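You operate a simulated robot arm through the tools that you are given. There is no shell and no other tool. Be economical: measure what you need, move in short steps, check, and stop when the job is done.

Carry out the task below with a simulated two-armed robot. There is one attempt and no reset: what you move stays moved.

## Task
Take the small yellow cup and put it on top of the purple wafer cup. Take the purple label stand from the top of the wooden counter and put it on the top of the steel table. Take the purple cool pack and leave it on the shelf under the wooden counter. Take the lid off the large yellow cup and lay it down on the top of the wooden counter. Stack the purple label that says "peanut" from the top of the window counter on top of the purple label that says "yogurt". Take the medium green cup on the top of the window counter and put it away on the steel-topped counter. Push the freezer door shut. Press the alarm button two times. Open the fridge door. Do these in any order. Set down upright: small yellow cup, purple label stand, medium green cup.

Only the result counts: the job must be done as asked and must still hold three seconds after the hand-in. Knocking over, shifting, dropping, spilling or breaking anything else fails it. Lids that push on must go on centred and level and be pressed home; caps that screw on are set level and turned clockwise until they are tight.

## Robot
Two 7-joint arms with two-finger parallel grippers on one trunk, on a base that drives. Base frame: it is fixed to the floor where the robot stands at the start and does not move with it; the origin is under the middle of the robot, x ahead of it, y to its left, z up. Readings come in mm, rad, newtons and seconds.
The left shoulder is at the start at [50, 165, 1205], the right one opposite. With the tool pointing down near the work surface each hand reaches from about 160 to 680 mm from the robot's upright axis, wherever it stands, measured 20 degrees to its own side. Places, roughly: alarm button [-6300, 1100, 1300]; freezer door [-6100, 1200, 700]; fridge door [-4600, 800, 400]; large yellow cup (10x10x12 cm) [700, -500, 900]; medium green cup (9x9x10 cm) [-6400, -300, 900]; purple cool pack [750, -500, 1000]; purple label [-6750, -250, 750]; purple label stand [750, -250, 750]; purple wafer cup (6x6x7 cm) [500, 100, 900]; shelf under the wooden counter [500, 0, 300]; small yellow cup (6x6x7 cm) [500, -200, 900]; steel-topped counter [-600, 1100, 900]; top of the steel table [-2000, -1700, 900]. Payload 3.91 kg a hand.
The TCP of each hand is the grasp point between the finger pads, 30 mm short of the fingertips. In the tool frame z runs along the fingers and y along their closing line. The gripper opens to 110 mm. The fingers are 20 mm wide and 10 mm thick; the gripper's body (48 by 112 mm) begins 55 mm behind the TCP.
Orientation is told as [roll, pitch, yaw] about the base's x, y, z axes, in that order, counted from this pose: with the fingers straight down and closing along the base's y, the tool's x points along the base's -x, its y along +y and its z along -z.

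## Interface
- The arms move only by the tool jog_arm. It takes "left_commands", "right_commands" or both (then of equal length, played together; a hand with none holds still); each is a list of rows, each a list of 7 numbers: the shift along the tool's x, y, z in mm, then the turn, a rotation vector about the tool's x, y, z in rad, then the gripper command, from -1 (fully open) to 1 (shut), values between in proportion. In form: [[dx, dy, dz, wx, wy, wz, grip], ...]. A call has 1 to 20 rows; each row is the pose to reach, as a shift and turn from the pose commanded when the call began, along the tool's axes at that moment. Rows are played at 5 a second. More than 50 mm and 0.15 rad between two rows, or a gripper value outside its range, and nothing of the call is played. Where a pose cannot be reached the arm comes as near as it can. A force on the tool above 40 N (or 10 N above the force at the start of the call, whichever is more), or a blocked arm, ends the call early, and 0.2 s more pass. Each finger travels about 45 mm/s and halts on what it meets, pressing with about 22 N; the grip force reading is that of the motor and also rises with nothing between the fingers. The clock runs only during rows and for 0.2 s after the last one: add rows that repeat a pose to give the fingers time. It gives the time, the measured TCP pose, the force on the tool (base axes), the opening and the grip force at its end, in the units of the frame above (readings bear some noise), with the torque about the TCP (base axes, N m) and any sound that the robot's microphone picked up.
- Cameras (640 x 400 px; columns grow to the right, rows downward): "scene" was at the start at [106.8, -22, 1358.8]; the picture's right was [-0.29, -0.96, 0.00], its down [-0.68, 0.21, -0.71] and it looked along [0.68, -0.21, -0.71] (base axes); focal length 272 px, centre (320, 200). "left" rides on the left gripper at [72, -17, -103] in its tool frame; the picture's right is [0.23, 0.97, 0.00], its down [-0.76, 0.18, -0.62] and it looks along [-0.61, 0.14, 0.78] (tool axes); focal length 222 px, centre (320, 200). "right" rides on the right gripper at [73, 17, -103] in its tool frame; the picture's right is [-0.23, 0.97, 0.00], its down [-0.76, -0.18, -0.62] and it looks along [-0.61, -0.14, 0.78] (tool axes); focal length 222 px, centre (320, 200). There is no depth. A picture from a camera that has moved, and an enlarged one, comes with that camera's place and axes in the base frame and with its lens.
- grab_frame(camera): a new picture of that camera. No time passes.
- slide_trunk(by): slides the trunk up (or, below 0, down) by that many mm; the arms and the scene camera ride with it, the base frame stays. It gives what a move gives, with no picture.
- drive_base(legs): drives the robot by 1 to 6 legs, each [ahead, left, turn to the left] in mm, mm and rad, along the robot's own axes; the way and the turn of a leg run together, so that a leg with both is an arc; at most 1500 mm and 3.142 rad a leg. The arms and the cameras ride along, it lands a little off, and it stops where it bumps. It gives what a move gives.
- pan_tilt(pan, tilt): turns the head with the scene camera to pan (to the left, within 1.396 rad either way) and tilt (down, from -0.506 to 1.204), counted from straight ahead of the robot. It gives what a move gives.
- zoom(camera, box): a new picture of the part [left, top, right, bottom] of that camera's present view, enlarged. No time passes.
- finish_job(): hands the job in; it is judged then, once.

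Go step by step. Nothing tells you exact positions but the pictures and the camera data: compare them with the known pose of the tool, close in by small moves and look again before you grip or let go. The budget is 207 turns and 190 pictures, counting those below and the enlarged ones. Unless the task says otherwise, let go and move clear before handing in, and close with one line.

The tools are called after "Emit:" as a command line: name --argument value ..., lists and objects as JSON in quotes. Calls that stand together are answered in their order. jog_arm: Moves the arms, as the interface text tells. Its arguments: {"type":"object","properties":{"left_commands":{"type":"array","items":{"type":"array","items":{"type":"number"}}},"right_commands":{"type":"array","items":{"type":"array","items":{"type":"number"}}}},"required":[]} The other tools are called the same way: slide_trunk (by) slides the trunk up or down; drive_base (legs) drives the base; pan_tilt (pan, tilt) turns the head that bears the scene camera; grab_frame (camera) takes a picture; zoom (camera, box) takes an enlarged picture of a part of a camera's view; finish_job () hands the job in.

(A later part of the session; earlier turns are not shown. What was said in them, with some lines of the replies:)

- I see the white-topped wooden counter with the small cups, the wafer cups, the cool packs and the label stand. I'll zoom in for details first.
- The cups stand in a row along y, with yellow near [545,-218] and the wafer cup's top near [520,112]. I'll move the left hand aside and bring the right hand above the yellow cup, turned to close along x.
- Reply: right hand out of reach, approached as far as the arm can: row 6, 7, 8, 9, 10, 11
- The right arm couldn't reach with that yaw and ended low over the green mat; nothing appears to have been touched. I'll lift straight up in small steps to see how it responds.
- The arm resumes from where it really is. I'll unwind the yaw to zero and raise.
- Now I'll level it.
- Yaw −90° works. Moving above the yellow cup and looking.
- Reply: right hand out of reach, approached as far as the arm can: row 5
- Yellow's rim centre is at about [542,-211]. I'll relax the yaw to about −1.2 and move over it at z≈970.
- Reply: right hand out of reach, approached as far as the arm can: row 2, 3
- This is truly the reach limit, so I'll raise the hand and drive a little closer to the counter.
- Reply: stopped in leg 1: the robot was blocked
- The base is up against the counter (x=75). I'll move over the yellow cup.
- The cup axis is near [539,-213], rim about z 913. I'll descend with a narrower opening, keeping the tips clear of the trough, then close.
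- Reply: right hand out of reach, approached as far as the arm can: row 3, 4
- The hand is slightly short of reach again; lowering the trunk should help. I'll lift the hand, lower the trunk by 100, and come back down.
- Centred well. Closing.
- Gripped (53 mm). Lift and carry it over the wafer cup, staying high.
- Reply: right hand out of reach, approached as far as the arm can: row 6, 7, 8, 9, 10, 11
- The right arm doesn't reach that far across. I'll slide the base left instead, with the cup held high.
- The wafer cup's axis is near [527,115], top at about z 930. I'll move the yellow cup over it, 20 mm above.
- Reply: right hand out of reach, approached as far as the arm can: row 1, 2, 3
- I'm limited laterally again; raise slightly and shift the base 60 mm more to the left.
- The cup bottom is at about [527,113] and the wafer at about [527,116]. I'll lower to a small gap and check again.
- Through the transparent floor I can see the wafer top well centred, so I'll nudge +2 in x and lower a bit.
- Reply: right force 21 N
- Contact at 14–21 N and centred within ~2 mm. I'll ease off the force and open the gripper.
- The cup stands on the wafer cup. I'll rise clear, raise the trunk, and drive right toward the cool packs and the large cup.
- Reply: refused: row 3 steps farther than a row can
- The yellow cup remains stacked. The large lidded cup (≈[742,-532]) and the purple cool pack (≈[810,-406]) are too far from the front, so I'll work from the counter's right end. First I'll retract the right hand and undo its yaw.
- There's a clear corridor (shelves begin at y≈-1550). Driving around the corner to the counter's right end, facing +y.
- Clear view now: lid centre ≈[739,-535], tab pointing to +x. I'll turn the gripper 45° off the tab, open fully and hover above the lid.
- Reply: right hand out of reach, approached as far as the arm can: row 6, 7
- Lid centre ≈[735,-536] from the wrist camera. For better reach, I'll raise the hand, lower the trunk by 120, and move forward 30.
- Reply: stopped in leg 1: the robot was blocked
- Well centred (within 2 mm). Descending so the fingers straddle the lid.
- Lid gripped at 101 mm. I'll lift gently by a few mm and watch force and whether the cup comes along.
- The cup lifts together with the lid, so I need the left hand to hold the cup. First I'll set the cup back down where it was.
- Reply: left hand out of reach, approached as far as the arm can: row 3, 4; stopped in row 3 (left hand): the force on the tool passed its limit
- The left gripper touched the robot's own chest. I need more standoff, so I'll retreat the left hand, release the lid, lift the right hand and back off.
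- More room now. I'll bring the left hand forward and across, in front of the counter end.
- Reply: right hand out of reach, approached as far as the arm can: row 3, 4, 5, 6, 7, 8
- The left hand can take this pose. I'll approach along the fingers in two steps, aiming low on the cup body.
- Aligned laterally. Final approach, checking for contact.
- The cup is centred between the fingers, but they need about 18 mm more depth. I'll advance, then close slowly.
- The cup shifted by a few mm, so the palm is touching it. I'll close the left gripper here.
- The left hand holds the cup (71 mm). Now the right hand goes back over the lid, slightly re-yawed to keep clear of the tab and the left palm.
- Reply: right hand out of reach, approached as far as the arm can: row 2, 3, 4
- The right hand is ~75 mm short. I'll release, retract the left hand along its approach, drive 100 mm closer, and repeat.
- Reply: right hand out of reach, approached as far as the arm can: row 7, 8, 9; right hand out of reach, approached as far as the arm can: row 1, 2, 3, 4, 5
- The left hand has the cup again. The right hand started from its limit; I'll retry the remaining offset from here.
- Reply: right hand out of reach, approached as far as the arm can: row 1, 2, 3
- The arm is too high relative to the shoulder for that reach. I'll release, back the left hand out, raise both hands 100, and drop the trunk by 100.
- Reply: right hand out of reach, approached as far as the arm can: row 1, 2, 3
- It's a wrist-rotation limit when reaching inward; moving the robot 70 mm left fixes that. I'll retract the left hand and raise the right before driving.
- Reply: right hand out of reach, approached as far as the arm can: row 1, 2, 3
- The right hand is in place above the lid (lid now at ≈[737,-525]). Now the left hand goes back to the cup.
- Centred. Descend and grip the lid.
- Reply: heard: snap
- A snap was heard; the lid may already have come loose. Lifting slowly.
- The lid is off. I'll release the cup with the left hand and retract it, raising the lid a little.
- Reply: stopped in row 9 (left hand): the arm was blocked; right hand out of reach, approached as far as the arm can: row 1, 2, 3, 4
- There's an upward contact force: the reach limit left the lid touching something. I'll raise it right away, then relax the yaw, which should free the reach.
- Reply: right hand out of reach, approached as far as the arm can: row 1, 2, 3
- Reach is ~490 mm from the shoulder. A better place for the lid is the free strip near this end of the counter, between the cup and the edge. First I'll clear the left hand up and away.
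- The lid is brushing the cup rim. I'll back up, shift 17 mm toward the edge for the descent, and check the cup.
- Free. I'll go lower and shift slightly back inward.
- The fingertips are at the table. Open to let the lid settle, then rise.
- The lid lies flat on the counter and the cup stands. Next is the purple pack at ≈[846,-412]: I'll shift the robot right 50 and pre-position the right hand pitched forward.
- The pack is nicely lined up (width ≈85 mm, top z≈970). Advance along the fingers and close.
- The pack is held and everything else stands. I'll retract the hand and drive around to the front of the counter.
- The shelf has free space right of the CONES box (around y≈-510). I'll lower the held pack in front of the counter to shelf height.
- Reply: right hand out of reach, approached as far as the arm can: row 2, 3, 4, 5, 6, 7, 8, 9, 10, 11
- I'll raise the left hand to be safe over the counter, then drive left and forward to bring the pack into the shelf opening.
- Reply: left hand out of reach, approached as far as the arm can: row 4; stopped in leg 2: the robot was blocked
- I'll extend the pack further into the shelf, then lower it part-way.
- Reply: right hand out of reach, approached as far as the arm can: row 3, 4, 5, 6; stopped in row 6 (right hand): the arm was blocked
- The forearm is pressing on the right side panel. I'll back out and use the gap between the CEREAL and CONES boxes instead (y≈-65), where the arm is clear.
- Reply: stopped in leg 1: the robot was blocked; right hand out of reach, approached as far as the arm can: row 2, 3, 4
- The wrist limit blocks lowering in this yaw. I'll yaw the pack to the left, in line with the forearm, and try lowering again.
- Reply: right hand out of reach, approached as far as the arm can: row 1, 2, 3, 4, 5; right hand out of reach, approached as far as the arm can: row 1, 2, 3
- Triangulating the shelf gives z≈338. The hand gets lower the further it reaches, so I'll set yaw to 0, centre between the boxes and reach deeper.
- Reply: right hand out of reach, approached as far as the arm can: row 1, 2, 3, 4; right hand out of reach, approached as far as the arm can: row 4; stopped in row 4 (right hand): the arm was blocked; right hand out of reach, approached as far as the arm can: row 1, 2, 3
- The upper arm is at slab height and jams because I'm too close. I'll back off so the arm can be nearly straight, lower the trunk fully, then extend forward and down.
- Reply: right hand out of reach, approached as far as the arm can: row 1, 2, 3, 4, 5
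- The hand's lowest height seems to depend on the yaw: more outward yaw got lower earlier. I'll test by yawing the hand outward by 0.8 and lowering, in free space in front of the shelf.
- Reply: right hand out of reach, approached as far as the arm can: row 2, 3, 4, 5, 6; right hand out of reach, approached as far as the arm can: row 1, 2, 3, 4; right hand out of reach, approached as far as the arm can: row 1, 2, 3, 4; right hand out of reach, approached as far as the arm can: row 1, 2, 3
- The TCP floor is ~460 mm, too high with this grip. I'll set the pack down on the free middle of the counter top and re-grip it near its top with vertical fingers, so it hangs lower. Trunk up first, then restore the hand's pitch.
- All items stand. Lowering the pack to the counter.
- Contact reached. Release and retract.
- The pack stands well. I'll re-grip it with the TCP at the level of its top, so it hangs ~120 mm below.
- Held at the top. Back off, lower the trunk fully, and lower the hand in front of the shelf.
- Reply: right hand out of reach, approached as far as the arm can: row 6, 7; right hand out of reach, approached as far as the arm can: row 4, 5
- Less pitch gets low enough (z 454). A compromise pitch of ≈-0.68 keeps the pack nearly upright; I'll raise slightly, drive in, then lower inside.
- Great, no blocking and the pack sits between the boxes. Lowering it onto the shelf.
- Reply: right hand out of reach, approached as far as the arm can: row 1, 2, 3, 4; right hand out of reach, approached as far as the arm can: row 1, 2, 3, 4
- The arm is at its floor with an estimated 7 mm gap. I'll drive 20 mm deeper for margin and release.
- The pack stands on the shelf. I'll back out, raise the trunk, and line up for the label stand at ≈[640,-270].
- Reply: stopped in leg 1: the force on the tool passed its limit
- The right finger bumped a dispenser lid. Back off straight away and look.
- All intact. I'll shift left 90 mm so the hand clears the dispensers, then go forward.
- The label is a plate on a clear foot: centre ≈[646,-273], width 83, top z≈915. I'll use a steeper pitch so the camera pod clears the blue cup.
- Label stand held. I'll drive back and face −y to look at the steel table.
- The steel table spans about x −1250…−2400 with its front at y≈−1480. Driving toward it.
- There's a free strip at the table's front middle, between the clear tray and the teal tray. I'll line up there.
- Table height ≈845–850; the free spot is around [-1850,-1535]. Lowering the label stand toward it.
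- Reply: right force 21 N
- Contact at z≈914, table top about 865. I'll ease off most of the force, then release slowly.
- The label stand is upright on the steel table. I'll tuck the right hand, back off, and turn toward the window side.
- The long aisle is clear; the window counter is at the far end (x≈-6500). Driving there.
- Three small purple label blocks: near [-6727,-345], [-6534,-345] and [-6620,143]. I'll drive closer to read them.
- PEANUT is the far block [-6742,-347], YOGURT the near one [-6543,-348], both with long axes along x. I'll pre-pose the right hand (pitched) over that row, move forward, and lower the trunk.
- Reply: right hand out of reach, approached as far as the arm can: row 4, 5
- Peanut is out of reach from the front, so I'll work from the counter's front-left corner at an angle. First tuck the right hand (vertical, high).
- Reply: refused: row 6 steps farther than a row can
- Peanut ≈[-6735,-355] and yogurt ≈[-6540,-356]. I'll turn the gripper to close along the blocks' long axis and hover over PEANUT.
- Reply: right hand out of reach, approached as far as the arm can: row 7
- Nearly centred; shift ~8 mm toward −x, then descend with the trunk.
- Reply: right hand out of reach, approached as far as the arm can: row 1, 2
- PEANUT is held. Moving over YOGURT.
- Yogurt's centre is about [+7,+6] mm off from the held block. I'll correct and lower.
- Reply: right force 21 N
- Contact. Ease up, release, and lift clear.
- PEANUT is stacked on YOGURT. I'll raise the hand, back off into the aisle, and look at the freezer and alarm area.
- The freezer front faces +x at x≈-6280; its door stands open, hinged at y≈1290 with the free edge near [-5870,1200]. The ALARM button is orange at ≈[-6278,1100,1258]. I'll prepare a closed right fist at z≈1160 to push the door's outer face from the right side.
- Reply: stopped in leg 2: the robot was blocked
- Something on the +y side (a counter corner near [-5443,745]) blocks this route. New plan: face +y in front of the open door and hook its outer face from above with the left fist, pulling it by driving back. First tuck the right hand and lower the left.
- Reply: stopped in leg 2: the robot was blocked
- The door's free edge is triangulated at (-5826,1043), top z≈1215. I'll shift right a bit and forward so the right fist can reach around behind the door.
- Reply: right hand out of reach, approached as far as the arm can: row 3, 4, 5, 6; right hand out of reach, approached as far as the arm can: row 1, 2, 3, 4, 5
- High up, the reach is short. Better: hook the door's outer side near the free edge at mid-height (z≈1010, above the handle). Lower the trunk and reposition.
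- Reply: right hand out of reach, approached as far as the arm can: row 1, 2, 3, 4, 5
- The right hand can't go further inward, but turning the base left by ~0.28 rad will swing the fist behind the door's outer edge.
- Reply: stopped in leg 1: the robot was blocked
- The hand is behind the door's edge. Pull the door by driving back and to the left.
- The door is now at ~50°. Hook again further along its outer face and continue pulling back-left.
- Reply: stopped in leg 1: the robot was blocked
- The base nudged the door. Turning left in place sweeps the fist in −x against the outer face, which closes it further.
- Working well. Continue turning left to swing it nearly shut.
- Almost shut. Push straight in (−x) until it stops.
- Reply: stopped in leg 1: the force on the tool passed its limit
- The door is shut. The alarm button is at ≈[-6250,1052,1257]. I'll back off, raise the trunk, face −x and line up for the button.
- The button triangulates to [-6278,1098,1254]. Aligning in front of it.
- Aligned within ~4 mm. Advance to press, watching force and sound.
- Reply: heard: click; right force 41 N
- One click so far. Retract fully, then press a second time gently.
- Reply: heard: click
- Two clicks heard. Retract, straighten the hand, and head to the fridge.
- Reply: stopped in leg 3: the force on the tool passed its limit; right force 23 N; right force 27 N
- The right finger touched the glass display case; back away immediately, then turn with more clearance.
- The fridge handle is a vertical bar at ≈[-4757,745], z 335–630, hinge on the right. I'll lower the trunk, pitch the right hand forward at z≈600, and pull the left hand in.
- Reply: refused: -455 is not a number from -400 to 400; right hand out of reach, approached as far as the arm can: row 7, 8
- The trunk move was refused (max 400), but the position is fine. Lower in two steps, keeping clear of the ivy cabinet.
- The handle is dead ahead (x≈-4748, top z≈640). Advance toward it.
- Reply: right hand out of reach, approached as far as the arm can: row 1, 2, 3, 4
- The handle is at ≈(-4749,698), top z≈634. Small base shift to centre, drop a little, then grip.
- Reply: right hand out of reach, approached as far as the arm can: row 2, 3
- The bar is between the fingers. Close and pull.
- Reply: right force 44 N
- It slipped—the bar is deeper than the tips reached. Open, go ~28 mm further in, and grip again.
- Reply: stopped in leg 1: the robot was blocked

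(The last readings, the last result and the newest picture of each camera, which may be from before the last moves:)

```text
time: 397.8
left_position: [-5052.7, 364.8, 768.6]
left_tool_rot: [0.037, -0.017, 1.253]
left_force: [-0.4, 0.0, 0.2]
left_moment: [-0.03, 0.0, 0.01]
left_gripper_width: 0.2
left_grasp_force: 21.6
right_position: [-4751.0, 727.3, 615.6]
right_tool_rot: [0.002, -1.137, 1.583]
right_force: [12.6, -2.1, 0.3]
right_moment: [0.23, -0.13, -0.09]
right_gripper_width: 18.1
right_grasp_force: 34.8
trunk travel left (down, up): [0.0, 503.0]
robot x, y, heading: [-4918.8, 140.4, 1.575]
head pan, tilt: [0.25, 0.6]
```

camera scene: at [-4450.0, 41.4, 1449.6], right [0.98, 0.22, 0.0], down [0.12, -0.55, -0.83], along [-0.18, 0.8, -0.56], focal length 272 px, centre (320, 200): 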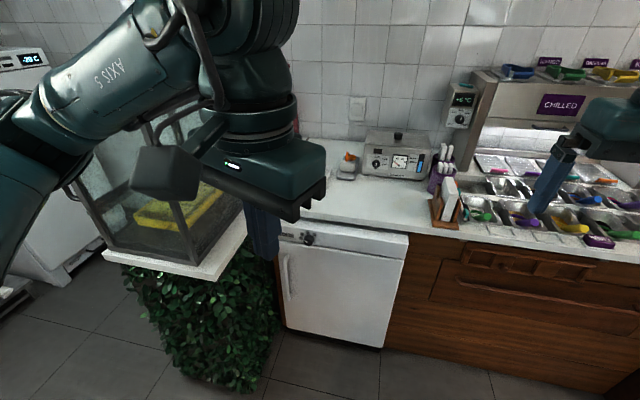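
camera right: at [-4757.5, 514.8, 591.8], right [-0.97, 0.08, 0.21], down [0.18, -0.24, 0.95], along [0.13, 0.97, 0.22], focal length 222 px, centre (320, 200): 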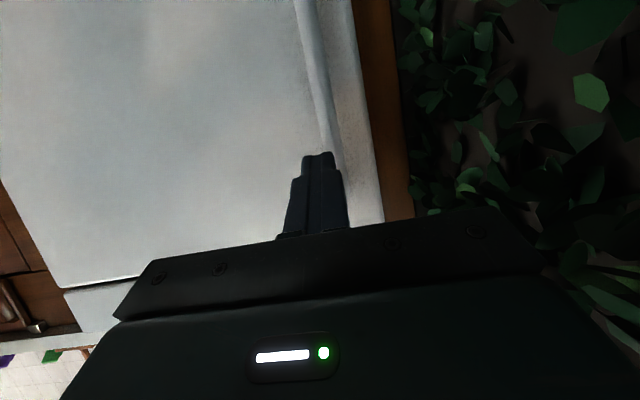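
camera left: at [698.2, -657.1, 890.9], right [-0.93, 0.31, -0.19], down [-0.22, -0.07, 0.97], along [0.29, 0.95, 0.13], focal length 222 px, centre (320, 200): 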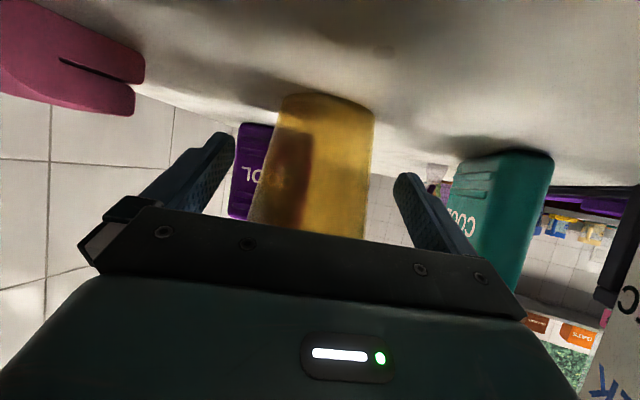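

Bar gripped (18 mm). Pull straight back first.

Emit:
drive_base --legs '[[-90, 0, 0]]'

Emit:
grab_frame --camera "scene"

```text
time: 398.8
left_position: [-5050.7, 313.2, 767.1]
left_tool_rot: [0.037, -0.01, 1.248]
left_force: [0.5, 0.2, -0.5]
left_moment: [0.0, 0.04, -0.01]
left_gripper_width: 0.0
left_grasp_force: 22.3
right_position: [-4741.7, 677.7, 616.4]
right_tool_rot: [-0.006, -1.145, 1.565]
right_force: [-0.2, 0.7, -3.9]
right_moment: [0.67, 0.16, 0.04]
right_gripper_width: 17.8
right_grasp_force: 45.1
trunk travel left (down, up): [0.0, 503.0]
robot x, y, heading: [-4922.7, 83.7, 1.576]
head pan, tilt: [0.25, 0.6]
stopped in leg 1: the force on the tool passed its limit (the readings are from after the stop); the commanded pose is now the measured one
```

```text
19 pictures are left
camera scene: at [-4945.1, 200.4, 949.5], right [0.97, 0.25, 0.0], down [0.14, -0.55, -0.82], along [-0.21, 0.8, -0.57], focal length 272 px, centre (320, 200)
```

scene: 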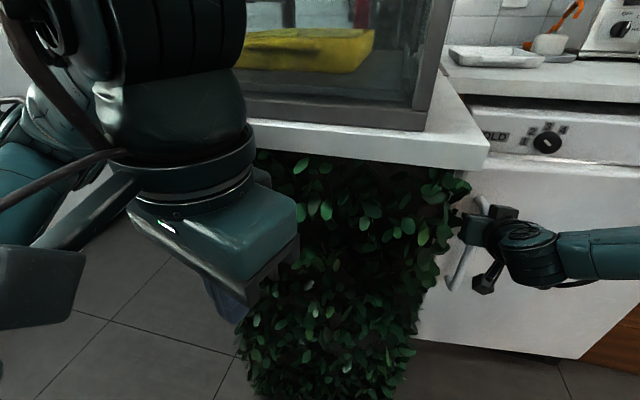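

The door came free. Continue along the arc: back and to the right.

Emit:
drive_base --legs '[[-60, -14, 0], [-60, -24, 0], [-60, -40, 0]]'

Emit:
pan_tilt --pan -0.35 --tilt 0.6

Emit:
grab_frame --camera "scene"

```text
time: 401.1
left_position: [-4973.1, 137.9, 766.7]
left_tool_rot: [0.037, -0.012, 1.245]
left_force: [0.2, -0.3, -0.6]
left_moment: [-0.02, 0.01, 0.03]
left_gripper_width: 0.0
left_grasp_force: 21.7
right_position: [-4656.2, 503.3, 617.0]
right_tool_rot: [-0.009, -1.148, 1.549]
right_force: [0.4, 3.1, -2.9]
right_moment: [0.58, 0.23, 0.04]
right_gripper_width: 17.6
right_grasp_force: 44.5
trunk travel left (down, up): [0.0, 503.0]
robot x, y, heading: [-4847.6, -97.4, 1.569]
head pan, tilt: [0.25, 0.6]
stopped in leg 3: the force on the tool passed its limit (the readings are from after the stop); the commanded pose is now the measured one
```

```text
time: 402.1
left_position: [-4972.7, 138.8, 767.2]
left_tool_rot: [0.036, -0.011, 1.246]
left_force: [-1.0, -0.4, 0.3]
left_moment: [0.02, 0.01, -0.03]
left_gripper_width: 0.4
left_grasp_force: 21.9
right_position: [-4656.8, 504.9, 615.8]
right_tool_rot: [-0.009, -1.147, 1.547]
right_force: [1.0, 2.5, -2.1]
right_moment: [-0.05, 0.37, -0.02]
right_gripper_width: 17.7
right_grasp_force: 45.0
trunk travel left (down, up): [0.0, 503.0]
robot x, y, heading: [-4846.3, -90.4, 1.569]
head pan, tilt: [-0.351, 0.6]
```

```text
18 pictures are left
camera scene: at [-4816.4, 22.2, 949.5], right [0.94, -0.34, 0.0], down [-0.19, -0.53, -0.82], along [0.28, 0.77, -0.57], focal length 272 px, centre (320, 200)
```

scene: 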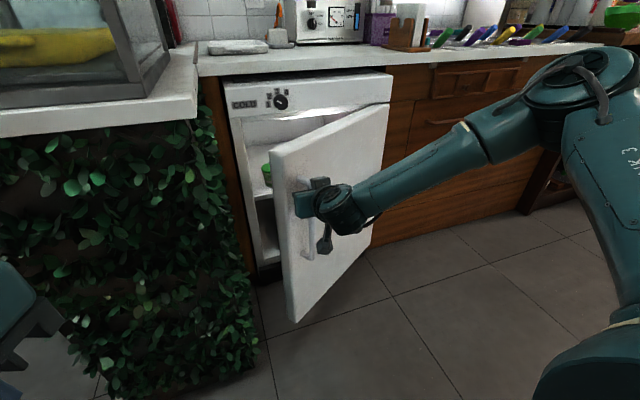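

The door is ~42° open. I'll continue on an arc around the hinge, turning with the door so the grip stays aligned.

Emit:
drive_base --legs '[[-91, -170, 0.2], [-91, -170, 0.2], [-91, -170, 0.2]]'

Emit:
grab_frame --camera "scene"

```text
time: 403.6
left_position: [-4854.4, 48.9, 768.2]
left_tool_rot: [0.038, -0.012, 1.417]
left_force: [-0.7, 0.2, 1.1]
left_moment: [-0.02, 0.0, 0.01]
left_gripper_width: 0.0
left_grasp_force: 21.7
right_position: [-4612.5, 458.4, 616.7]
right_tool_rot: [0.001, -1.141, 1.729]
right_force: [0.2, -1.5, 2.7]
right_moment: [-0.45, -0.2, -0.04]
right_gripper_width: 17.8
right_grasp_force: 45.2
trunk travel left (down, up): [0.0, 503.0]
robot x, y, heading: [-4690.8, -153.6, 1.742]
head pan, tilt: [-0.351, 0.6]
stopped in leg 1: the force on the tool passed its limit (the readings are from after the stop); the commanded pose is now the measured one
```

```text
17 pictures are left
camera scene: at [-4680.1, -38.6, 949.6], right [0.98, -0.18, 0.0], down [-0.1, -0.56, -0.83], along [0.15, 0.81, -0.56], focal length 272 px, centre (320, 200)
```

scene: 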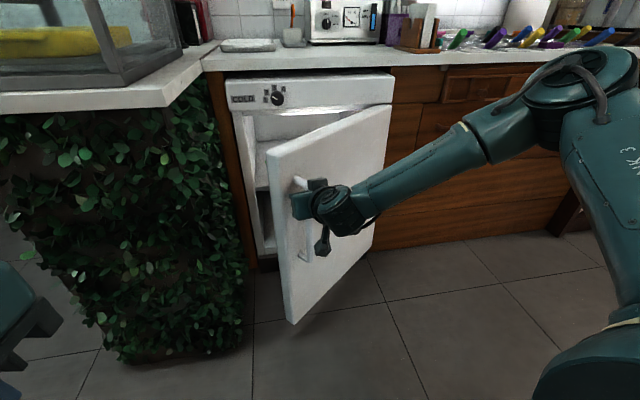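

Refitting the hinge to (-4324,777) from the hand's track; continue the arc with corrected geometry.

Emit:
drive_base --legs '[[-78, -128, 0.15], [-78, -128, 0.15], [-78, -128, 0.15], [-78, -128, 0.15]]'

Emit:
grab_frame --camera "scene"

```text
time: 407.9
left_position: [-4354.9, -123.6, 768.2]
left_tool_rot: [0.037, -0.013, 2.012]
left_force: [0.1, 0.4, -0.1]
left_moment: [-0.01, 0.01, -0.02]
left_gripper_width: 0.2
left_grasp_force: 22.7
right_position: [-4385.8, 350.1, 616.4]
right_tool_rot: [0.002, -1.14, 2.332]
right_force: [-0.6, -12.5, 4.2]
right_moment: [0.16, 0.27, 0.02]
right_gripper_width: 17.6
right_grasp_force: 45.2
trunk travel left (down, up): [0.0, 503.0]
robot x, y, heading: [-4107.3, -200.8, 2.338]
head pan, tilt: [-0.351, 0.6]
```

```text
16 pictures are left
camera scene: at [-4160.4, -97.2, 949.7], right [0.91, 0.41, 0.0], down [0.23, -0.52, -0.83], along [-0.34, 0.75, -0.56], focal length 272 px, centre (320, 200)
```

scene: 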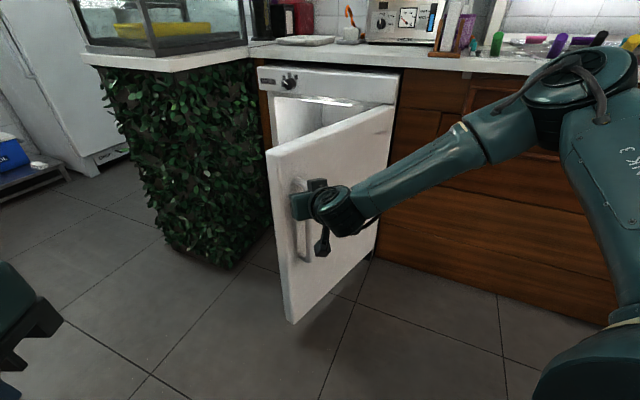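

The door is ~75° open. One more small arc, then release and retract.

Emit:
drive_base --legs '[[-78, -128, 0.15]]'

Emit:
jog_arm --right_commands '[[0, 0, 0, 0, 0, 0, 0], [0, 0, 0, 0, 0, 0, -0.5], [0, 0, 0, 0, 0, 0, -0.6], [0, 0, 0, 0, 0, 0, -0.6], [0, 0, -30, 0, 0, 0, -0.6], [0, 0, -70, 0, 0, 0, -0.6], [0, 0, -100, 0, 0, 0, -0.6]]'

Emit:
drive_base --legs '[[-150, 0, 0]]'

Emit:
grab_frame --camera "scene"

```text
time: 409.2
left_position: [-4225.3, -115.9, 766.7]
left_tool_rot: [0.036, -0.012, 2.166]
left_force: [0.1, -0.2, -0.4]
left_moment: [0.0, 0.0, 0.01]
left_gripper_width: 0.0
left_grasp_force: 21.8
right_position: [-4328.6, 345.8, 616.1]
right_tool_rot: [0.003, -1.14, 2.487]
right_force: [-0.8, -19.1, 3.2]
right_moment: [0.34, 0.45, 0.09]
right_gripper_width: 17.7
right_grasp_force: 45.4
trunk travel left (down, up): [0.0, 503.0]
robot x, y, heading: [-3963.2, -153.7, 2.49]
head pan, tilt: [-0.351, 0.6]
```

```text
time: 410.8
left_position: [-4224.2, -115.4, 767.5]
left_tool_rot: [0.037, -0.012, 2.166]
left_force: [-0.2, -0.1, 0.6]
left_moment: [-0.02, -0.01, 0.04]
left_gripper_width: 0.0
left_grasp_force: 22.0
right_position: [-4255.9, 293.3, 655.7]
right_tool_rot: [0.007, -1.138, 2.487]
right_force: [-0.5, 0.3, 0.2]
right_moment: [0.01, 0.02, -0.01]
right_gripper_width: 88.1
right_grasp_force: 0.1
trunk travel left (down, up): [0.0, 503.0]
robot x, y, heading: [-3966.2, -155.1, 2.495]
head pan, tilt: [-0.351, 0.6]
```

```text
time: 412.2
left_position: [-4105.2, -205.6, 766.7]
left_tool_rot: [0.038, -0.011, 2.163]
left_force: [0.0, 0.0, 0.1]
left_moment: [-0.01, -0.04, -0.01]
left_gripper_width: 0.0
left_grasp_force: 22.1
right_position: [-4135.6, 203.1, 656.3]
right_tool_rot: [0.006, -1.138, 2.481]
right_force: [0.1, -0.1, 0.3]
right_moment: [0.01, 0.0, -0.02]
right_gripper_width: 87.9
right_grasp_force: 0.2
trunk travel left (down, up): [0.0, 503.0]
robot x, y, heading: [-3845.5, -243.2, 2.485]
head pan, tilt: [-0.351, 0.6]
```

```text
15 pictures are left
camera scene: at [-3916.4, -151.1, 949.6], right [0.84, 0.54, 0.0], down [0.3, -0.48, -0.83], along [-0.44, 0.7, -0.57], focal length 272 px, centre (320, 200)
```

scene: 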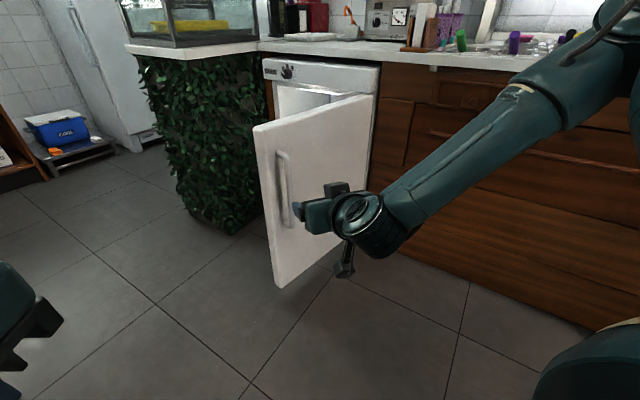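

The fridge stands open. Now the green cup: raise the trunk, straighten the right hand with a −90° relative yaw, and drive back to the window counter.

Emit:
slide_trunk --by 310

Emit:
jog_arm --right_commands '[[-12, 0, -6, 0, 0.14, 0, -1], [-25, 0, -12, 0, 0.28, 0, -1], [-38, 0, -17, 0, 0.42, 0, -1], [-50, 0, -23, 0, 0.56, 0, -1], [-62, 0, -29, 0, 0.7, 0, -1], [-75, 0, -35, 0, 0.84, 0, -1], [-88, 0, -40, 0, 0.98, 0, -1], [-100, 0, -46, 0, 1.138, 0, -1]]'

Emit:
drive_base --legs '[[0, 0, 0.657], [1000, 100, 0], [1000, 90, 0]]'

```text
time: 415.3
left_position: [-4104.4, -206.0, 1076.7]
left_tool_rot: [0.037, -0.012, 2.163]
left_force: [0.0, -0.1, -0.2]
left_moment: [-0.01, 0.02, 0.01]
left_gripper_width: 0.1
left_grasp_force: 22.3
right_position: [-4135.1, 202.7, 965.2]
right_tool_rot: [0.006, -1.138, 2.483]
right_force: [0.8, 0.8, -0.4]
right_moment: [0.04, 0.0, 0.01]
right_gripper_width: 88.1
right_grasp_force: 0.0
trunk travel left (down, up): [-310.0, 193.0]
robot x, y, heading: [-3847.5, -246.6, 2.49]
head pan, tilt: [-0.351, 0.6]
```

```text
refused: row 8 steps farther than a row can; nothing moved
```

```text
time: 427.2
left_position: [-6087.3, -649.8, 1076.6]
left_tool_rot: [0.037, -0.014, 2.872]
left_force: [-0.2, -0.4, -0.1]
left_moment: [-0.01, -0.02, 0.01]
left_gripper_width: 0.0
left_grasp_force: 21.6
right_position: [-6378.4, -358.2, 965.8]
right_tool_rot: [0.006, -1.138, -3.091]
right_force: [0.1, 0.4, -0.1]
right_moment: [0.01, 0.0, 0.04]
right_gripper_width: 88.0
right_grasp_force: 0.1
trunk travel left (down, up): [-310.0, 193.0]
robot x, y, heading: [-5862.4, -507.0, -3.082]
head pan, tilt: [-0.351, 0.6]
```

Emit:
jog_arm --right_commands '[[-20, 0, -9, 0, 0, 0, -1], [-45, 0, -20, 0, 0.1, 0, -1], [-62, 0, -28, 0, 0.24, 0, -1], [-80, 0, -36, 0, 0.38, 0, -1], [-100, 0, -46, 0, 0.52, 0, -1], [-100, 0, -46, 0, 0.66, 0, -1], [-100, 0, -46, 0, 0.8, 0, -1], [-100, 0, -46, 0, 0.94, 0, -1], [-100, 0, -46, 0, 1.08, 0, -1], [-100, 0, -46, 0, 1.138, 0, -1]]'

Emit:
drive_base --legs '[[0, -60, -0.06], [95, 0, 0]]'

Emit:
jog_arm --right_commands '[[0, 0, 0, 0, 0, 0.14, -1], [0, 0, 0, 0, 0, 0.28, -1], [0, 0, 0, 0, 0, 0.42, -1], [0, 0, 0, 0, 0, 0.56, -1], [0, 0, 0, 0, 0, 0.7, -1], [0, 0, 0, 0, 0, 0.84, -1], [0, 0, 0, 0, 0, 0.98, -1], [0, 0, 0, 0, 0, 1.12, -1], [0, 0, 0, 0, 0, 1.26, -1], [0, 0, 0, 0, 0, 1.4, -1]]'

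Emit:
grab_frame --camera "right"

```text
time: 429.4
left_position: [-6087.2, -649.2, 1076.6]
left_tool_rot: [0.037, -0.014, 2.874]
left_force: [0.1, 0.0, -0.4]
left_moment: [0.02, -0.01, 0.0]
left_gripper_width: 0.1
left_grasp_force: 21.9
right_position: [-6377.0, -357.2, 1075.0]
right_tool_rot: [0.002, 0.002, -3.088]
right_force: [-0.9, 0.1, 0.4]
right_moment: [-0.02, 0.0, 0.01]
right_gripper_width: 109.8
right_grasp_force: 0.1
trunk travel left (down, up): [-310.0, 193.0]
robot x, y, heading: [-5863.0, -509.2, -3.09]
head pan, tilt: [-0.351, 0.6]
```

```text
time: 431.1
left_position: [-6195.1, -576.7, 1076.3]
left_tool_rot: [0.036, -0.01, 2.814]
left_force: [-0.7, 0.3, 0.5]
left_moment: [0.0, -0.02, -0.02]
left_gripper_width: 0.0
left_grasp_force: 22.3
right_position: [-6468.4, -269.0, 1075.5]
right_tool_rot: [0.005, -0.001, 3.139]
right_force: [-0.4, 0.0, 1.0]
right_moment: [0.01, -0.03, -0.01]
right_gripper_width: 110.0
right_grasp_force: 0.1
trunk travel left (down, up): [-310.0, 193.0]
robot x, y, heading: [-5964.4, -447.7, 3.139]
head pan, tilt: [-0.351, 0.6]
```

```text
time: 433.3
left_position: [-6194.8, -576.5, 1078.1]
left_tool_rot: [0.038, -0.014, 2.814]
left_force: [-0.1, 0.3, -0.3]
left_moment: [0.02, 0.01, -0.04]
left_gripper_width: 0.1
left_grasp_force: 21.9
right_position: [-6466.6, -269.1, 1076.6]
right_tool_rot: [0.001, 0.002, 1.734]
right_force: [0.0, 0.2, -0.1]
right_moment: [0.02, 0.01, -0.01]
right_gripper_width: 109.9
right_grasp_force: 0.0
trunk travel left (down, up): [-310.0, 193.0]
robot x, y, heading: [-5965.3, -448.4, 3.14]
head pan, tilt: [-0.351, 0.6]
```

```text
14 pictures are left
camera right: at [-6471.5, -343.5, 1179.0], right [-1.0, 0.06, 0.0], down [0.05, 0.78, 0.62], along [0.04, 0.62, -0.78], focal length 222 px, centre (320, 200)
```

right: 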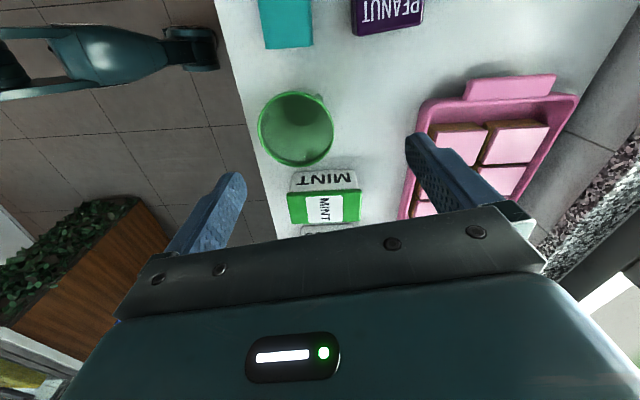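

Cup rim centre ≈[-6440,-258]. Move over it and partially descend.

Emit:
jog_arm --right_commands '[[-4, -14, 30, 0, 0, 0, -1], [-7.5, -28, 70, 0, 0, 0, -1], [-7.5, -28, 85, 0, 0, 0, -1]]'

Emit:
grab_frame --camera "right"

```text
time: 434.1
left_position: [-6193.3, -576.7, 1077.1]
left_tool_rot: [0.037, -0.013, 2.815]
left_force: [0.6, 0.3, -1.1]
left_moment: [0.01, 0.04, 0.02]
left_gripper_width: 0.1
left_grasp_force: 21.8
right_position: [-6439.3, -257.4, 988.6]
right_tool_rot: [0.003, 0.006, 1.738]
right_force: [1.2, 0.8, -0.4]
right_moment: [0.0, 0.01, 0.01]
right_gripper_width: 110.0
right_grasp_force: 0.1
trunk travel left (down, up): [-310.0, 193.0]
robot x, y, heading: [-5966.3, -448.3, 3.139]
head pan, tilt: [-0.351, 0.6]
```

```text
13 pictures are left
camera right: at [-6444.0, -331.9, 1092.2], right [-1.0, 0.06, 0.0], down [0.05, 0.78, 0.62], along [0.04, 0.62, -0.78], focal length 222 px, centre (320, 200)
```

right: 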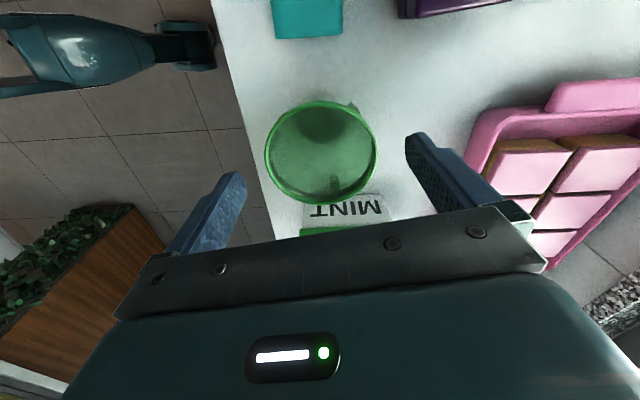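

Emit:
jog_arm --right_commands '[[3, 0, 25, 0, 0, 0, -1], [3, 0, 50, 0, 0, 0, -1], [3, 0, 63, 0, 0, 0, -1], [3, 0, 63, 0, 0, 0, -0.5], [3, 0, 63, 0, 0, 0, 1], [3, 0, 63, 0, 0, 0, 1]]'

Emit:
jog_arm --right_commands '[[0, 0, -20, 0, 0, 0, 1], [0, 0, -60, 0, 0, 0, 1], [0, 0, -100, 0, 0, 0, 1], [0, 0, -140, 0, 0, 0, 1]]'

Emit:
grab_frame --camera "right"

```text
time: 435.5
left_position: [-6194.5, -576.8, 1077.3]
left_tool_rot: [0.037, -0.012, 2.814]
left_force: [0.2, -0.1, 0.2]
left_moment: [0.0, 0.02, 0.01]
left_gripper_width: 0.2
left_grasp_force: 22.2
right_position: [-6438.9, -260.2, 927.9]
right_tool_rot: [0.002, 0.0, 1.738]
right_force: [-0.4, -0.8, -0.3]
right_moment: [0.01, -0.03, -0.02]
right_gripper_width: 79.5
right_grasp_force: 21.7
trunk travel left (down, up): [-310.0, 193.0]
robot x, y, heading: [-5964.5, -447.4, 3.141]
head pan, tilt: [-0.351, 0.6]
```

```text
time: 436.5
left_position: [-6194.1, -576.6, 1076.6]
left_tool_rot: [0.035, -0.013, 2.816]
left_force: [-0.1, 0.4, -0.6]
left_moment: [0.0, -0.01, 0.01]
left_gripper_width: 0.1
left_grasp_force: 21.5
right_position: [-6438.7, -259.3, 1067.9]
right_tool_rot: [-0.001, 0.003, 1.738]
right_force: [-0.6, 0.7, -0.9]
right_moment: [-0.03, 0.0, 0.01]
right_gripper_width: 79.2
right_grasp_force: 22.2
trunk travel left (down, up): [-310.0, 193.0]
robot x, y, heading: [-5960.8, -451.7, 3.14]
head pan, tilt: [-0.351, 0.6]
```

```text
12 pictures are left
camera right: at [-6443.9, -332.9, 1172.1], right [-1.0, 0.06, 0.0], down [0.05, 0.78, 0.62], along [0.04, 0.62, -0.78], focal length 222 px, centre (320, 200)
```

right: 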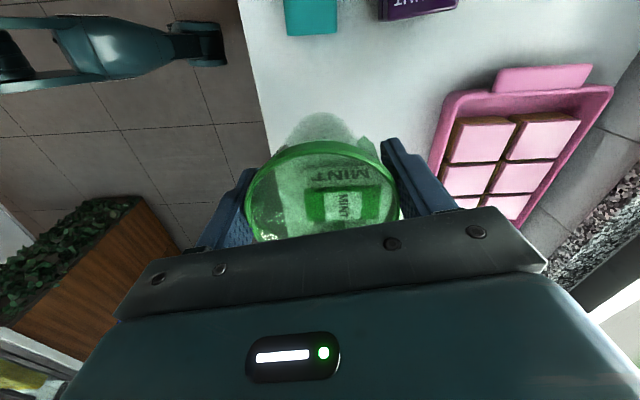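

Cup held. Backing down the aisle to the steel-topped counter area.

Emit:
drive_base --legs '[[-1500, 0, 0], [-1500, 0, 0], [-1500, 0, 0], [-500, 0, 0], [0, 0, -1.57]]'

Emit:
pan_tilt --pan -0.15 --tilt 0.5

Emit:
grab_frame --camera "scene"

```text
time: 464.3
left_position: [-1087.7, -406.4, 1076.5]
left_tool_rot: [0.036, -0.011, 1.242]
left_force: [-0.3, -0.5, -0.6]
left_moment: [0.01, -0.01, 0.03]
left_gripper_width: 0.0
left_grasp_force: 22.1
right_position: [-769.0, -163.4, 1069.4]
right_tool_rot: [0.002, 0.001, 0.166]
right_force: [-0.7, 0.1, -0.4]
right_moment: [-0.01, 0.05, 0.01]
right_gripper_width: 78.6
right_grasp_force: 22.0
trunk travel left (down, up): [-310.0, 193.0]
robot x, y, heading: [-961.1, -642.5, 1.57]
head pan, tilt: [-0.351, 0.6]
```

```text
time: 465.0
left_position: [-1087.9, -407.0, 1077.9]
left_tool_rot: [0.035, -0.012, 1.241]
left_force: [0.6, 0.4, 1.0]
left_moment: [0.02, 0.01, 0.04]
left_gripper_width: 0.0
left_grasp_force: 21.7
right_position: [-768.3, -163.1, 1068.3]
right_tool_rot: [0.003, 0.004, 0.167]
right_force: [-0.8, 0.5, 0.1]
right_moment: [-0.01, 0.0, 0.03]
right_gripper_width: 78.8
right_grasp_force: 22.3
trunk travel left (down, up): [-310.0, 193.0]
robot x, y, heading: [-964.8, -637.0, 1.566]
head pan, tilt: [-0.15, 0.499]
```

```text
11 pictures are left
camera scene: at [-947.6, -516.8, 1268.6], right [0.99, -0.15, 0.0], down [-0.07, -0.47, -0.88], along [0.13, 0.87, -0.48], focal length 272 px, centre (320, 200)
```

scene: 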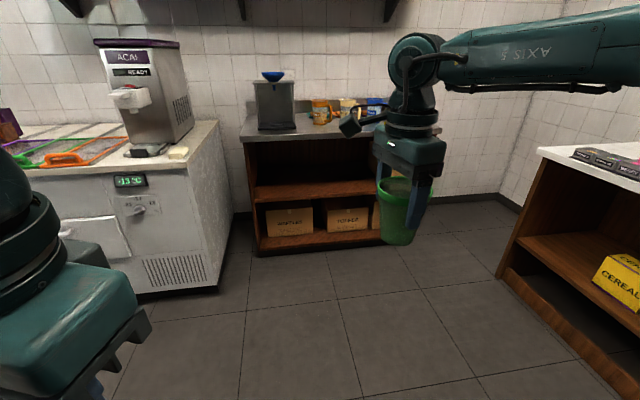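

The steel-topped counter is ahead (front y≈1050). Drive closer and inspect for a free spot.

Emit:
drive_base --legs '[[1080, 0, 0]]'

Emit:
pan_tilt --pan -0.2 --tilt 0.6

Emit:
grab_frame --camera "scene"

```text
time: 470.5
left_position: [-1091.3, 662.2, 1077.7]
left_tool_rot: [0.037, -0.012, 1.253]
left_force: [0.3, -0.5, 0.3]
left_moment: [0.01, 0.0, -0.01]
left_gripper_width: 0.0
left_grasp_force: 21.6
right_position: [-775.9, 909.3, 1067.9]
right_tool_rot: [0.002, 0.001, 0.178]
right_force: [0.5, -0.4, -0.2]
right_moment: [-0.02, -0.01, -0.02]
right_gripper_width: 78.3
right_grasp_force: 22.0
trunk travel left (down, up): [-310.0, 193.0]
robot x, y, heading: [-961.4, 433.8, 1.582]
head pan, tilt: [-0.15, 0.499]
```

```text
time: 471.2
left_position: [-1092.2, 662.7, 1077.3]
left_tool_rot: [0.037, -0.014, 1.252]
left_force: [0.4, -0.2, -0.5]
left_moment: [-0.02, 0.01, 0.0]
left_gripper_width: 0.1
left_grasp_force: 22.4
right_position: [-776.7, 909.9, 1069.0]
right_tool_rot: [0.002, 0.003, 0.177]
right_force: [-0.9, -0.3, -1.2]
right_moment: [0.02, 0.01, 0.01]
right_gripper_width: 78.6
right_grasp_force: 22.7
trunk travel left (down, up): [-310.0, 193.0]
robot x, y, heading: [-962.6, 432.4, 1.578]
head pan, tilt: [-0.201, 0.6]
```

```text
10 pictures are left
camera scene: at [-947.8, 550.3, 1259.6], right [0.98, -0.19, 0.0], down [-0.11, -0.55, -0.83], along [0.16, 0.81, -0.56], focal length 272 px, centre (320, 200)
```

scene: 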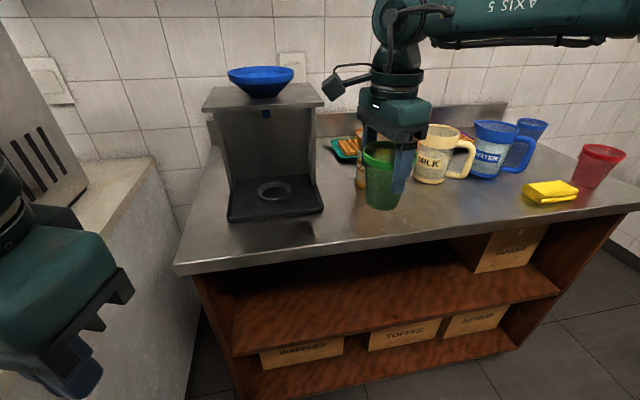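

There's a free patch around [-690,1040]. Drive to bring the cup over it.

Emit:
drive_base --legs '[[135, -85, 0]]'

Emit:
jog_arm --right_commands '[[0, 0, 40, 0, 0, 0, 1], [0, 0, 80, 0, 0, 0, 1], [0, 0, 100, 0, 0, 0, 1], [0, 0, 110, 0, 0, 0, 1]]'

Emit:
grab_frame --camera "scene"

```text
time: 472.6
left_position: [-1010.8, 794.3, 1077.1]
left_tool_rot: [0.038, -0.011, 1.258]
left_force: [0.2, -0.1, 0.5]
left_moment: [0.01, 0.01, 0.01]
left_gripper_width: 0.0
left_grasp_force: 21.5
right_position: [-696.4, 1042.7, 1066.6]
right_tool_rot: [0.0, 0.003, 0.179]
right_force: [-0.3, 0.4, 0.0]
right_moment: [0.03, 0.0, -0.02]
right_gripper_width: 78.8
right_grasp_force: 21.7
trunk travel left (down, up): [-310.0, 193.0]
robot x, y, heading: [-883.1, 566.9, 1.581]
head pan, tilt: [-0.201, 0.6]
```

```text
time: 473.6
left_position: [-1012.1, 794.1, 1077.5]
left_tool_rot: [0.037, -0.013, 1.257]
left_force: [0.1, 0.1, 0.6]
left_moment: [0.0, 0.03, 0.01]
left_gripper_width: 0.2
left_grasp_force: 22.5
right_position: [-697.5, 1041.7, 959.2]
right_tool_rot: [0.003, 0.003, 0.181]
right_force: [0.6, 0.4, 7.0]
right_moment: [-0.19, -0.21, 0.05]
right_gripper_width: 78.2
right_grasp_force: 21.9
trunk travel left (down, up): [-310.0, 193.0]
robot x, y, heading: [-880.0, 562.6, 1.587]
head pan, tilt: [-0.201, 0.6]
```

```text
9 pictures are left
camera scene: at [-866.6, 682.2, 1259.9], right [0.98, -0.19, 0.0], down [-0.11, -0.55, -0.83], along [0.15, 0.81, -0.56], focal length 272 px, centre (320, 200)
```

scene: 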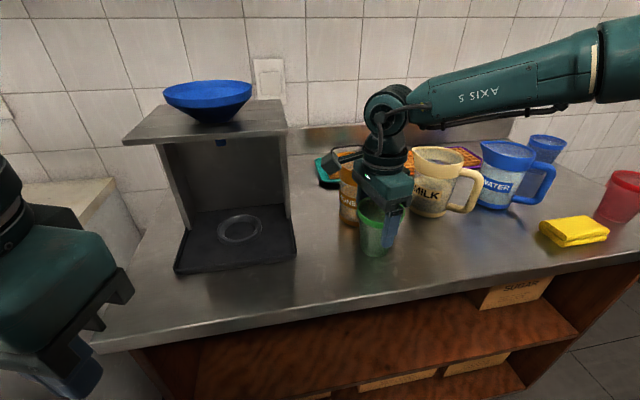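

Emit:
zoom --camera "scene" --box '[310, 130, 450, 270]'

```text
2.86 times, centred on (380, 200) of scene
camera zoom: at [-866.6, 682.2, 1259.9], right [0.98, -0.19, 0.0], down [-0.11, -0.55, -0.83], along [0.15, 0.81, -0.56], focal length 778 px, centre (149, 200)
```

zoom: 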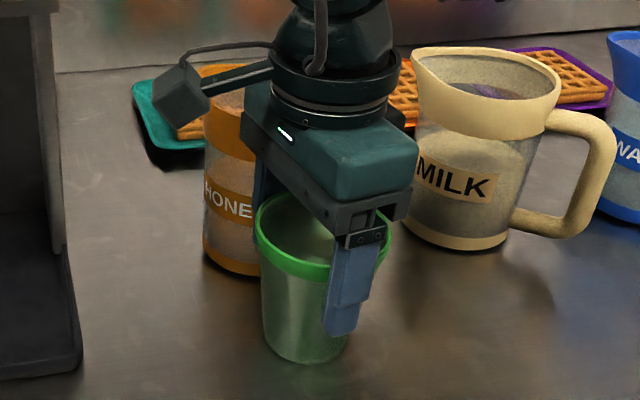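

The cup rests on the steel top, clear of the honey jar. Open just enough and lift away.

Emit:
jog_arm --right_commands '[[0, 0, -0.5, 0, 0, 0, 0], [0, 0, -0.5, 0, 0, 0, -0.6], [0, 0, -0.5, 0, 0, 0, -0.7], [0, 0, -0.5, 0, 0, 0, -0.7], [0, 0, -30, 0, 0, 0, -0.7], [0, 0, -75, 0, 0, 0, -0.7], [0, 0, -115, 0, 0, 0, -0.7]]'

Emit:
drive_base --legs '[[-350, 0, 0]]'

Emit:
grab_frame --camera "scene"

```text
time: 475.2
left_position: [-1011.2, 794.2, 1076.8]
left_tool_rot: [0.036, -0.012, 1.256]
left_force: [-0.1, 0.6, -0.6]
left_moment: [-0.03, 0.0, -0.02]
left_gripper_width: 0.0
left_grasp_force: 22.0
right_position: [-696.6, 1043.0, 1074.5]
right_tool_rot: [0.002, 0.003, 0.181]
right_force: [-0.6, -0.4, 0.4]
right_moment: [-0.01, 0.0, 0.0]
right_gripper_width: 93.4
right_grasp_force: 0.0
trunk travel left (down, up): [-310.0, 193.0]
robot x, y, heading: [-887.9, 565.5, 1.583]
head pan, tilt: [-0.201, 0.6]
```

```text
time: 477.4
left_position: [-1006.7, 440.8, 1077.0]
left_tool_rot: [0.036, -0.013, 1.243]
left_force: [-0.1, -0.2, -0.1]
left_moment: [-0.04, 0.0, 0.02]
left_gripper_width: 0.0
left_grasp_force: 22.1
right_position: [-689.0, 686.9, 1073.8]
right_tool_rot: [0.001, 0.004, 0.17]
right_force: [-0.8, 1.2, 0.1]
right_moment: [0.03, -0.01, 0.02]
right_gripper_width: 93.5
right_grasp_force: 0.1
trunk travel left (down, up): [-310.0, 193.0]
robot x, y, heading: [-882.6, 208.7, 1.568]
head pan, tilt: [-0.201, 0.6]
```

```text
7 pictures are left
camera scene: at [-863.0, 327.7, 1259.6], right [0.98, -0.2, 0.0], down [-0.11, -0.55, -0.83], along [0.16, 0.81, -0.56], focal length 272 px, centre (320, 200)
```

scene: 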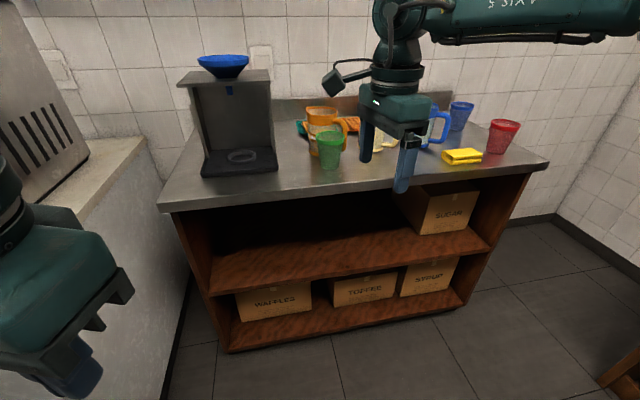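

The green cup stands on the steel-topped counter. A last look toward the wooden counter to confirm the stack and the pack.

Emit:
pan_tilt --pan -1.39 --tilt 0.35

Emit:
grab_frame --camera "scene"

```text
time: 478.8
left_position: [-1007.6, 440.3, 1077.9]
left_tool_rot: [0.039, -0.011, 1.245]
left_force: [-0.2, 0.5, -0.1]
left_moment: [-0.02, -0.01, -0.03]
left_gripper_width: 0.0
left_grasp_force: 22.5
right_position: [-689.3, 687.2, 1072.6]
right_tool_rot: [0.001, 0.003, 0.17]
right_force: [-1.2, 1.1, -0.7]
right_moment: [0.02, -0.01, 0.01]
right_gripper_width: 93.4
right_grasp_force: 0.0
trunk travel left (down, up): [-310.0, 193.0]
robot x, y, heading: [-880.6, 212.6, 1.568]
head pan, tilt: [-1.389, 0.351]
```

```text
6 pictures are left
camera scene: at [-789.0, 258.5, 1282.3], right [0.18, -0.98, 0.0], down [-0.34, -0.06, -0.94], along [0.92, 0.17, -0.34], focal length 272 px, centre (320, 200)
```

scene: 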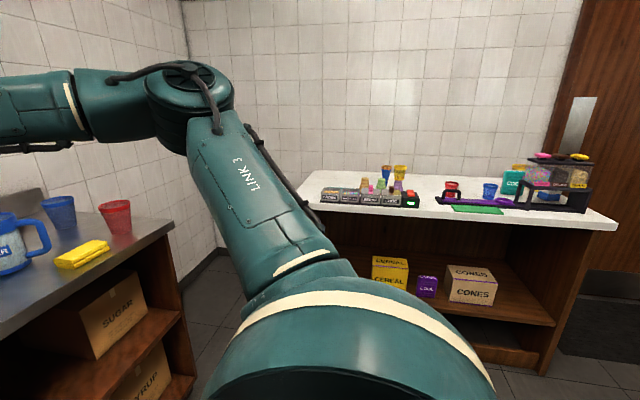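

The small yellow cup is still stacked on the wafer cup, and the purple pack stands on the shelf. Everything is in place and both hands are clear, so I'm handing in.

Emit:
finish_job

```text
The job is handed in.
```

I finished all nine tasks and handed the job in. While working I bumped a dispenser lid and touched the glass display case. Both looked unmoved afterwards. The large yellow cup also ended up about 10 mm from where it started.
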